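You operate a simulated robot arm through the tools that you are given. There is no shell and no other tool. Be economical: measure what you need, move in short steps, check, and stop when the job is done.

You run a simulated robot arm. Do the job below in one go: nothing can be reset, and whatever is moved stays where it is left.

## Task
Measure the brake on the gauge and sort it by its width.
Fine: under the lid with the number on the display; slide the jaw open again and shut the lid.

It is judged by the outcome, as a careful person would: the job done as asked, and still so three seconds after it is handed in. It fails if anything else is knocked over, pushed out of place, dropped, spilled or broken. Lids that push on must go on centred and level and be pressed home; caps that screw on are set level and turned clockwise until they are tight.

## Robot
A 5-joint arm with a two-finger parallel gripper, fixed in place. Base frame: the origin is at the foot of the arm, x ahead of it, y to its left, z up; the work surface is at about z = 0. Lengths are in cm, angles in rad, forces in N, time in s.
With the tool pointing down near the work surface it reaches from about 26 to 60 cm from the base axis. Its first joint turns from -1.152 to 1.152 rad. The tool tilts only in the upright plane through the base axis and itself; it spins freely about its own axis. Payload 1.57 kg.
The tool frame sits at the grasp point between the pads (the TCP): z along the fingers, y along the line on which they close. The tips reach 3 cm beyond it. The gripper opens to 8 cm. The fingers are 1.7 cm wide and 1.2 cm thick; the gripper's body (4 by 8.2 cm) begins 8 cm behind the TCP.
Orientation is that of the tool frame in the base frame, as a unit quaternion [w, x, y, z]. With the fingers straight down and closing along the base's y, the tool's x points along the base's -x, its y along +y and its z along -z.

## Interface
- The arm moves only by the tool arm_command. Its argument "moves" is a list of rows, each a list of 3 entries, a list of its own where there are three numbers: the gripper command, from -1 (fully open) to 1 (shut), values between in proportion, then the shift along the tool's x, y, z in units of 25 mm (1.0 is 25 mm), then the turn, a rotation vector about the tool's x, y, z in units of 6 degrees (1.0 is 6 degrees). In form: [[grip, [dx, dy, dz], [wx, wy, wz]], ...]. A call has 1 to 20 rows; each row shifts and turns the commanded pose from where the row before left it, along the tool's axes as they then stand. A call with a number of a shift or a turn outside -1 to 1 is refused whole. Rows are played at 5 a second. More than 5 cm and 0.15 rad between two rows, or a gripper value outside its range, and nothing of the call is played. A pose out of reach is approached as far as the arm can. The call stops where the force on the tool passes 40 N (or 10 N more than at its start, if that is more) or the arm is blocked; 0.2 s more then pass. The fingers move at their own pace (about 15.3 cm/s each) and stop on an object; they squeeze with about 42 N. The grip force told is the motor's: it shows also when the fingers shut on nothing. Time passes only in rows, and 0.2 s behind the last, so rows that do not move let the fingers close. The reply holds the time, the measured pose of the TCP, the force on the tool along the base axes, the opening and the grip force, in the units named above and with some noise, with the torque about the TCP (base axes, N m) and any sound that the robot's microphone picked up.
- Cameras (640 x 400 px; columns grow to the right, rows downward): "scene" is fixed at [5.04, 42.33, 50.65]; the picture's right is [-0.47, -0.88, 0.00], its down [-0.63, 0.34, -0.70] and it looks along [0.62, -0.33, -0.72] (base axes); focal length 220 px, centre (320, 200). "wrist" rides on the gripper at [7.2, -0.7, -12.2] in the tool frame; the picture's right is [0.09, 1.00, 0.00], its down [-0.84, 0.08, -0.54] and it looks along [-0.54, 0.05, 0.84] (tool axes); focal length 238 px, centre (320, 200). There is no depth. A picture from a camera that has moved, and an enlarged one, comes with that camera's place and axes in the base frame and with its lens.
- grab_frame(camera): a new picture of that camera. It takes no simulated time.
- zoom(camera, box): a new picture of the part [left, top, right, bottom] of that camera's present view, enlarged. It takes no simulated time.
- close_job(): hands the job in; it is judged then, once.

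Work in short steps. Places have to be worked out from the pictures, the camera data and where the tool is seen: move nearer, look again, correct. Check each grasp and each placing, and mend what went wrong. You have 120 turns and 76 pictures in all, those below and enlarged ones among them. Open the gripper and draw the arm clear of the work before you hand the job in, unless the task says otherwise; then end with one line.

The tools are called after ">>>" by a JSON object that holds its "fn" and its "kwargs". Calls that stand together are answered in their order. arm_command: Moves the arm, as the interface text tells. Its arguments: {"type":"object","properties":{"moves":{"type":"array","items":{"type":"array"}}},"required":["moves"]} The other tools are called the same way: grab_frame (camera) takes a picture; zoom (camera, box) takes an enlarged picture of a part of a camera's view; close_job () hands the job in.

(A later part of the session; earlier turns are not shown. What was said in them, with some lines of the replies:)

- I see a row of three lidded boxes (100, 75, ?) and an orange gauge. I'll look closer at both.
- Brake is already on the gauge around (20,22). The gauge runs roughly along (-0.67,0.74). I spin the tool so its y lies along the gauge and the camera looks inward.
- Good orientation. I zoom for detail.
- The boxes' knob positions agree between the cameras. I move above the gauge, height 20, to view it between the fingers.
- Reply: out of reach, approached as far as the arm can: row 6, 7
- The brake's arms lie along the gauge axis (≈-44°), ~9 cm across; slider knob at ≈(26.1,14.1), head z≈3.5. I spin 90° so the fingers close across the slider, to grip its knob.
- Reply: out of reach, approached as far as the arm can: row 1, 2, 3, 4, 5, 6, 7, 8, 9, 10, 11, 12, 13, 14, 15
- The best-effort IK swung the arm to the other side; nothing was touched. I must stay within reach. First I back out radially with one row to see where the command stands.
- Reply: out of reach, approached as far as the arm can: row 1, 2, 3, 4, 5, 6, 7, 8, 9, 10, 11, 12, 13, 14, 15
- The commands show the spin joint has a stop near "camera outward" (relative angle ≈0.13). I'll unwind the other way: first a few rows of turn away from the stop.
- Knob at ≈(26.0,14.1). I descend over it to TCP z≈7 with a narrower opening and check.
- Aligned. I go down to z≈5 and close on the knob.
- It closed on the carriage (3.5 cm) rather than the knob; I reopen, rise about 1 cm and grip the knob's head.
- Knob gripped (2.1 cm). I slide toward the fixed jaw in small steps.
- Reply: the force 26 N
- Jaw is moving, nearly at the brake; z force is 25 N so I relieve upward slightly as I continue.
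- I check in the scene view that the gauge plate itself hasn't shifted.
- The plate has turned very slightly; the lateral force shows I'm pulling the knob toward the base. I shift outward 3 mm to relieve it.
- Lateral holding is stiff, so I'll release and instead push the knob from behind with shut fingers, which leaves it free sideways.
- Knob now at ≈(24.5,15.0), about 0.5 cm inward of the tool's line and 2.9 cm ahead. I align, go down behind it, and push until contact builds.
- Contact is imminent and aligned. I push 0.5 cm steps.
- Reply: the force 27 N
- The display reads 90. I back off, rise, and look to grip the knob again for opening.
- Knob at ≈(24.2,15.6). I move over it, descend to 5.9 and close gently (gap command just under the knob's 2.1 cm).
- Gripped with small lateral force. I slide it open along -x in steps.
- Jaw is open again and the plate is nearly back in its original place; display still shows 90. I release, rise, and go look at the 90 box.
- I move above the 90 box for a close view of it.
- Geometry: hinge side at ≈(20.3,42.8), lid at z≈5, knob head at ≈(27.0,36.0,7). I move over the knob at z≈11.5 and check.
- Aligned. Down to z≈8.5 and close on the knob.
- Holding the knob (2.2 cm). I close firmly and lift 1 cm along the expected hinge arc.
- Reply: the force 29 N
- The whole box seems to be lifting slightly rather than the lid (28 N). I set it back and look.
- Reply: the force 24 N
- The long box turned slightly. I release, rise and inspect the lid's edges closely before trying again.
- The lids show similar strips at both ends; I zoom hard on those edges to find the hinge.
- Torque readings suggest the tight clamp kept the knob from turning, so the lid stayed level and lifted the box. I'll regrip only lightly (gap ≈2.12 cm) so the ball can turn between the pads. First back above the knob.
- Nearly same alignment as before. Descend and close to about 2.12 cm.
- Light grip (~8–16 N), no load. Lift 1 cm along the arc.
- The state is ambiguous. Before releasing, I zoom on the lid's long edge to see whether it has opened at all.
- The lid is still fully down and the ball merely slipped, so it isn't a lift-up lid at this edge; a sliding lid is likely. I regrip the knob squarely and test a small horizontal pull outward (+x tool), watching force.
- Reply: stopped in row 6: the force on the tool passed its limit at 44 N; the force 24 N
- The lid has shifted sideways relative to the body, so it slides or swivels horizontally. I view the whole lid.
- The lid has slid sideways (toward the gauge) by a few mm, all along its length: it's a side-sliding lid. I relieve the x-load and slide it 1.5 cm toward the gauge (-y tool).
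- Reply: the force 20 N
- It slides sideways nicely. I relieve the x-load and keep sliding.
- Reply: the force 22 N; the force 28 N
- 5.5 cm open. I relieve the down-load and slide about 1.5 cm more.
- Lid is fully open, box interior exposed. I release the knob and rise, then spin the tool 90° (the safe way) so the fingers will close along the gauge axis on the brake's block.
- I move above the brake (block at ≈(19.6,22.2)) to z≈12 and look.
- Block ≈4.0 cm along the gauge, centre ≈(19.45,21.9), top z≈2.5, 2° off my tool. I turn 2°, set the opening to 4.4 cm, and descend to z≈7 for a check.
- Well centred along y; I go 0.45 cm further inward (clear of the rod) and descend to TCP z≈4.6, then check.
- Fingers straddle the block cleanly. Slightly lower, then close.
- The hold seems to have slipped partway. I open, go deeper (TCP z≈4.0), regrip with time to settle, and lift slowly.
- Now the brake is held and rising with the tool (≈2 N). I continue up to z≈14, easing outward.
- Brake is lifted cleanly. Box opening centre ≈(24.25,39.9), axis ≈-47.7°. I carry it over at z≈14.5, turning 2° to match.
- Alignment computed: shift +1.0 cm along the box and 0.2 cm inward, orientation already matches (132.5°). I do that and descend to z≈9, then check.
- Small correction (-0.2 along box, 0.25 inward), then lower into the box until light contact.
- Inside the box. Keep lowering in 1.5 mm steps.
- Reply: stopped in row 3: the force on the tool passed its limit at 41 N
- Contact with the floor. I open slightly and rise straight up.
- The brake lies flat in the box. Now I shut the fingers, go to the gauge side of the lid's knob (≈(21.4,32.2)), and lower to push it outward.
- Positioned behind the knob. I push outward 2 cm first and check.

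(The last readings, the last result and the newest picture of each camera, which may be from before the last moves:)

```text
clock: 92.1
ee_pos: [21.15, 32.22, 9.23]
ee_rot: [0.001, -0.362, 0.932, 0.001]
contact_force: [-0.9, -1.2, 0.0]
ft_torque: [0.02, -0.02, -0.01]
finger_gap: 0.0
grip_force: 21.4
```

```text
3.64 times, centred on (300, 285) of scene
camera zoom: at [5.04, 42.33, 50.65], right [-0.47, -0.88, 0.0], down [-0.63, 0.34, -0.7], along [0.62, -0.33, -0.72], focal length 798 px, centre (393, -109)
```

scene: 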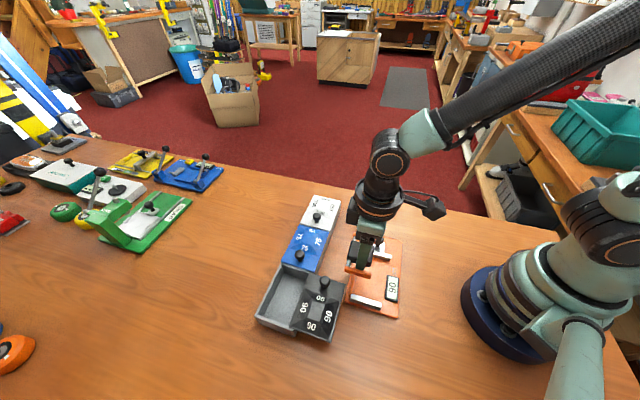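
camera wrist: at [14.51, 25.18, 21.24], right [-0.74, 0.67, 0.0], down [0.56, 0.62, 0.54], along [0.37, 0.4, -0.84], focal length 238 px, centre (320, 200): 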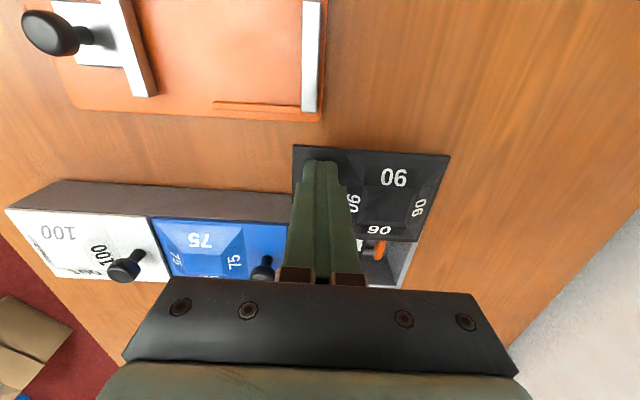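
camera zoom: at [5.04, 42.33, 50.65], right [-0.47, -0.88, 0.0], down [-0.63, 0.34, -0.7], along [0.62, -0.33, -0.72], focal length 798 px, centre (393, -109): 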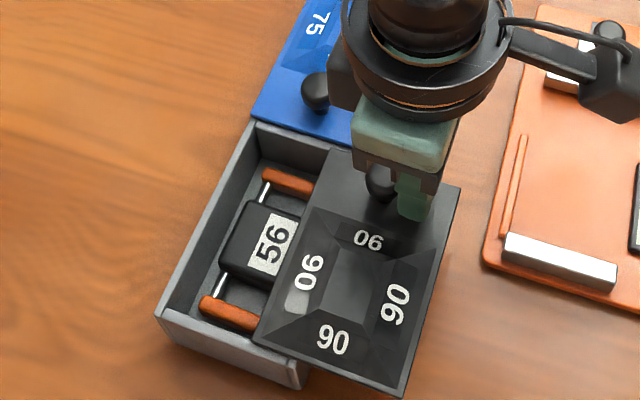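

Lid follows with almost no force. I push 4.8 cm more.

>>> {"fn": "arm_command", "kwargs": {"moves": [[1, [-0.2, 0, 0], [0, 0, 0]], [1, [-0.2, 0, 0], [0, 0, 0]], [1, [-0.2, 0, 0], [0, 0, 0]], [1, [-0.2, 0, 0], [0, 0, 0]], [1, [-0.2, 0, 0], [0, 0, 0]], [1, [-0.2, 0, 0], [0, 0, 0]], [1, [-0.2, 0, 0], [0, 0, 0]], [1, [-0.2, 0, 0], [0, 0, 0]], [1, [-0.16, 0, 0], [0, 0, 0]], [1, [-0.16, 0, 0], [0, 0, 0]], [1, [0, 0, 0], [0, 0, 0]]]}}

>>> {"fn": "zoom", "kwargs": {"camera": "scene", "box": [245, 230, 355, 340]}}

```text
clock: 94.5
ee_pos: [24.87, 35.45, 9.28]
ee_rot: [0.001, -0.361, 0.932, 0.0]
contact_force: [-0.3, -0.1, 0.3]
ft_torque: [0.0, -0.03, -0.02]
finger_gap: 0.0
grip_force: 21.8
```

```text
3.64 times, centred on (300, 285) of scene
camera zoom: at [5.04, 42.33, 50.65], right [-0.47, -0.88, 0.0], down [-0.63, 0.34, -0.7], along [0.62, -0.33, -0.72], focal length 798 px, centre (393, -109)
```

zoom: 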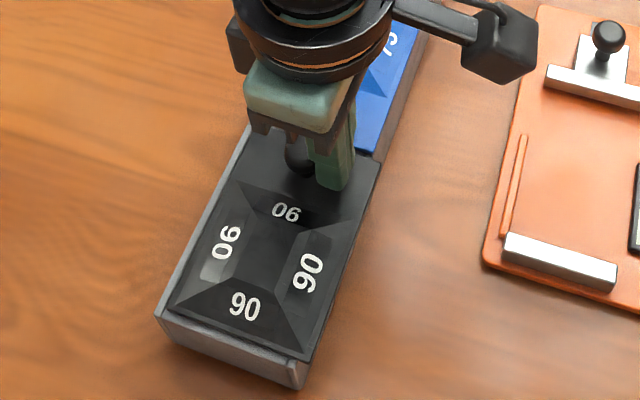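

About 0.5 cm left. I push in small steps, watching for the end stop.

>>> {"fn": "arm_command", "kwargs": {"moves": [[1, [-0.07, 0, 0], [0, 0, 0]], [1, [-0.07, 0, 0], [0, 0, 0]], [1, [-0.06, 0, 0], [0, 0, 0]], [1, [0, 0, 0], [0, 0, 0]]]}}

>>> {"fn": "zoom", "kwargs": {"camera": "scene", "box": [255, 260, 335, 340]}}

```text
clock: 95.5
ee_pos: [25.04, 35.68, 9.36]
ee_rot: [0.0, -0.361, 0.933, 0.001]
contact_force: [-0.6, 0.4, 0.7]
ft_torque: [-0.01, 0.03, 0.0]
finger_gap: 0.0
grip_force: 21.2
```

```text
5.00 times, centred on (295, 300) of scene
camera zoom: at [5.04, 42.33, 50.65], right [-0.47, -0.88, 0.0], down [-0.63, 0.34, -0.7], along [0.62, -0.33, -0.72], focal length 1098 px, centre (445, -300)
```

zoom: 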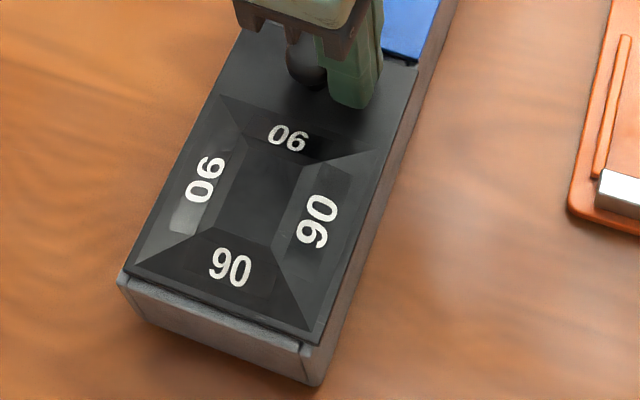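

Nearly flush; a few more 1 mm steps to find the stop by force.

>>> {"fn": "arm_command", "kwargs": {"moves": [[1, [-0.05, 0, 0], [0, 0, 0]], [1, [-0.04, 0, 0], [0, 0, 0]], [1, [0, 0, 0], [0, 0, 0]]]}}

```text
clock: 96.3
ee_pos: [25.35, 35.77, 9.19]
ee_rot: [0.0, -0.362, 0.932, 0.0]
contact_force: [-3.6, -2.2, 1.3]
ft_torque: [-0.07, 0.04, 0.0]
finger_gap: 0.0
grip_force: 21.1
```

>>> {"fn": "arm_command", "kwargs": {"moves": [[1, [-0.04, 0, 0], [0, 0, 0]], [1, [0, 0, 0], [0, 0, 0]]]}}

>>> {"fn": "zoom", "kwargs": {"camera": "scene", "box": [255, 260, 335, 340]}}

```text
clock: 96.9
ee_pos: [25.32, 35.89, 9.19]
ee_rot: [-0.001, -0.362, 0.932, 0.0]
contact_force: [-13.4, -5.4, 1.6]
ft_torque: [-0.11, 0.21, 0.03]
finger_gap: 0.02
grip_force: 21.1
```

```text
5.00 times, centred on (295, 300) of scene
camera zoom: at [5.04, 42.33, 50.65], right [-0.47, -0.88, 0.0], down [-0.63, 0.34, -0.7], along [0.62, -0.33, -0.72], focal length 1098 px, centre (445, -300)
```

zoom: 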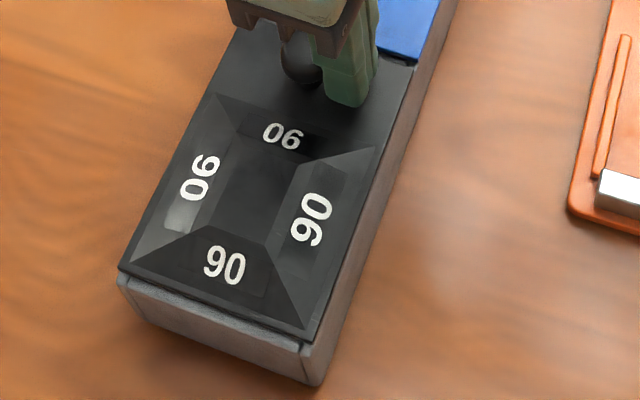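

Lid is flush and against its stop (14 N). I back off, rise, open and draw clear.

>>> {"fn": "arm_command", "kwargs": {"moves": [[1, [0.3, 0, 0], [0, 0, 0]], [1, [0.1, 0, -0.6], [0, 0, 0]], [1, [0, 0, -0.9], [0, 0, 0]], [1, [0, 0, -0.9], [0, 0, 0]], [-1, [0, 0, -0.9], [0, 0, 0]], [-1, [0, 0, -0.9], [0, 0, 0]], [-1, [-0.6, -0.6, -0.6], [0, 0, 0]], [-1, [-0.6, -0.6, 0], [0, 0, 0]], [-1, [-0.6, -0.6, 0], [0, 0, 0]], [-1, [0, 0, 0], [0, 0, 0]]]}}

>>> {"fn": "zoom", "kwargs": {"camera": "scene", "box": [240, 180, 430, 340]}}

```text
clock: 99.1
ee_pos: [31.02, 34.95, 21.23]
ee_rot: [0.001, -0.362, 0.932, 0.0]
contact_force: [-0.5, 0.4, 1.0]
ft_torque: [0.0, -0.02, -0.03]
finger_gap: 8.02
grip_force: 0.0
```

```text
2.50 times, centred on (335, 260) of scene
camera zoom: at [5.04, 42.33, 50.65], right [-0.47, -0.88, 0.0], down [-0.63, 0.34, -0.7], along [0.62, -0.33, -0.72], focal length 549 px, centre (282, 50)
```

zoom: 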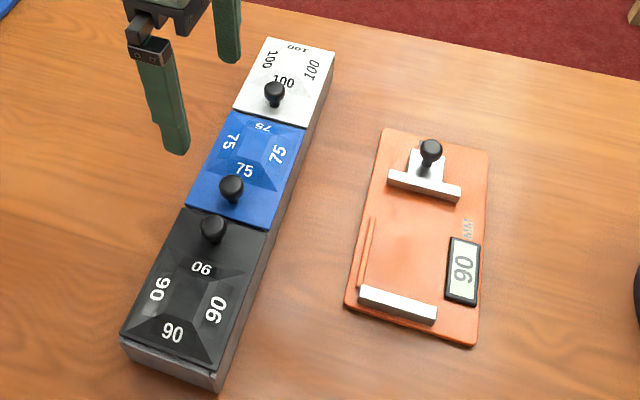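

The 90 lid is shut, the jaw is open and the arm is clear, so I hand in.

>>> {"fn": "close_job", "kwargs": {}}

```text
The job is handed in.
```

The gauge read 90 mm, and the brake now lies flat in the 90 box with the lid slid shut and the gauge jaw open again. While I was finding out that the lids slide sideways, the three-box unit got turned and shifted by about 1 cm at its 90 end, and I left it there. The gauge plate also moved a few millimetres.
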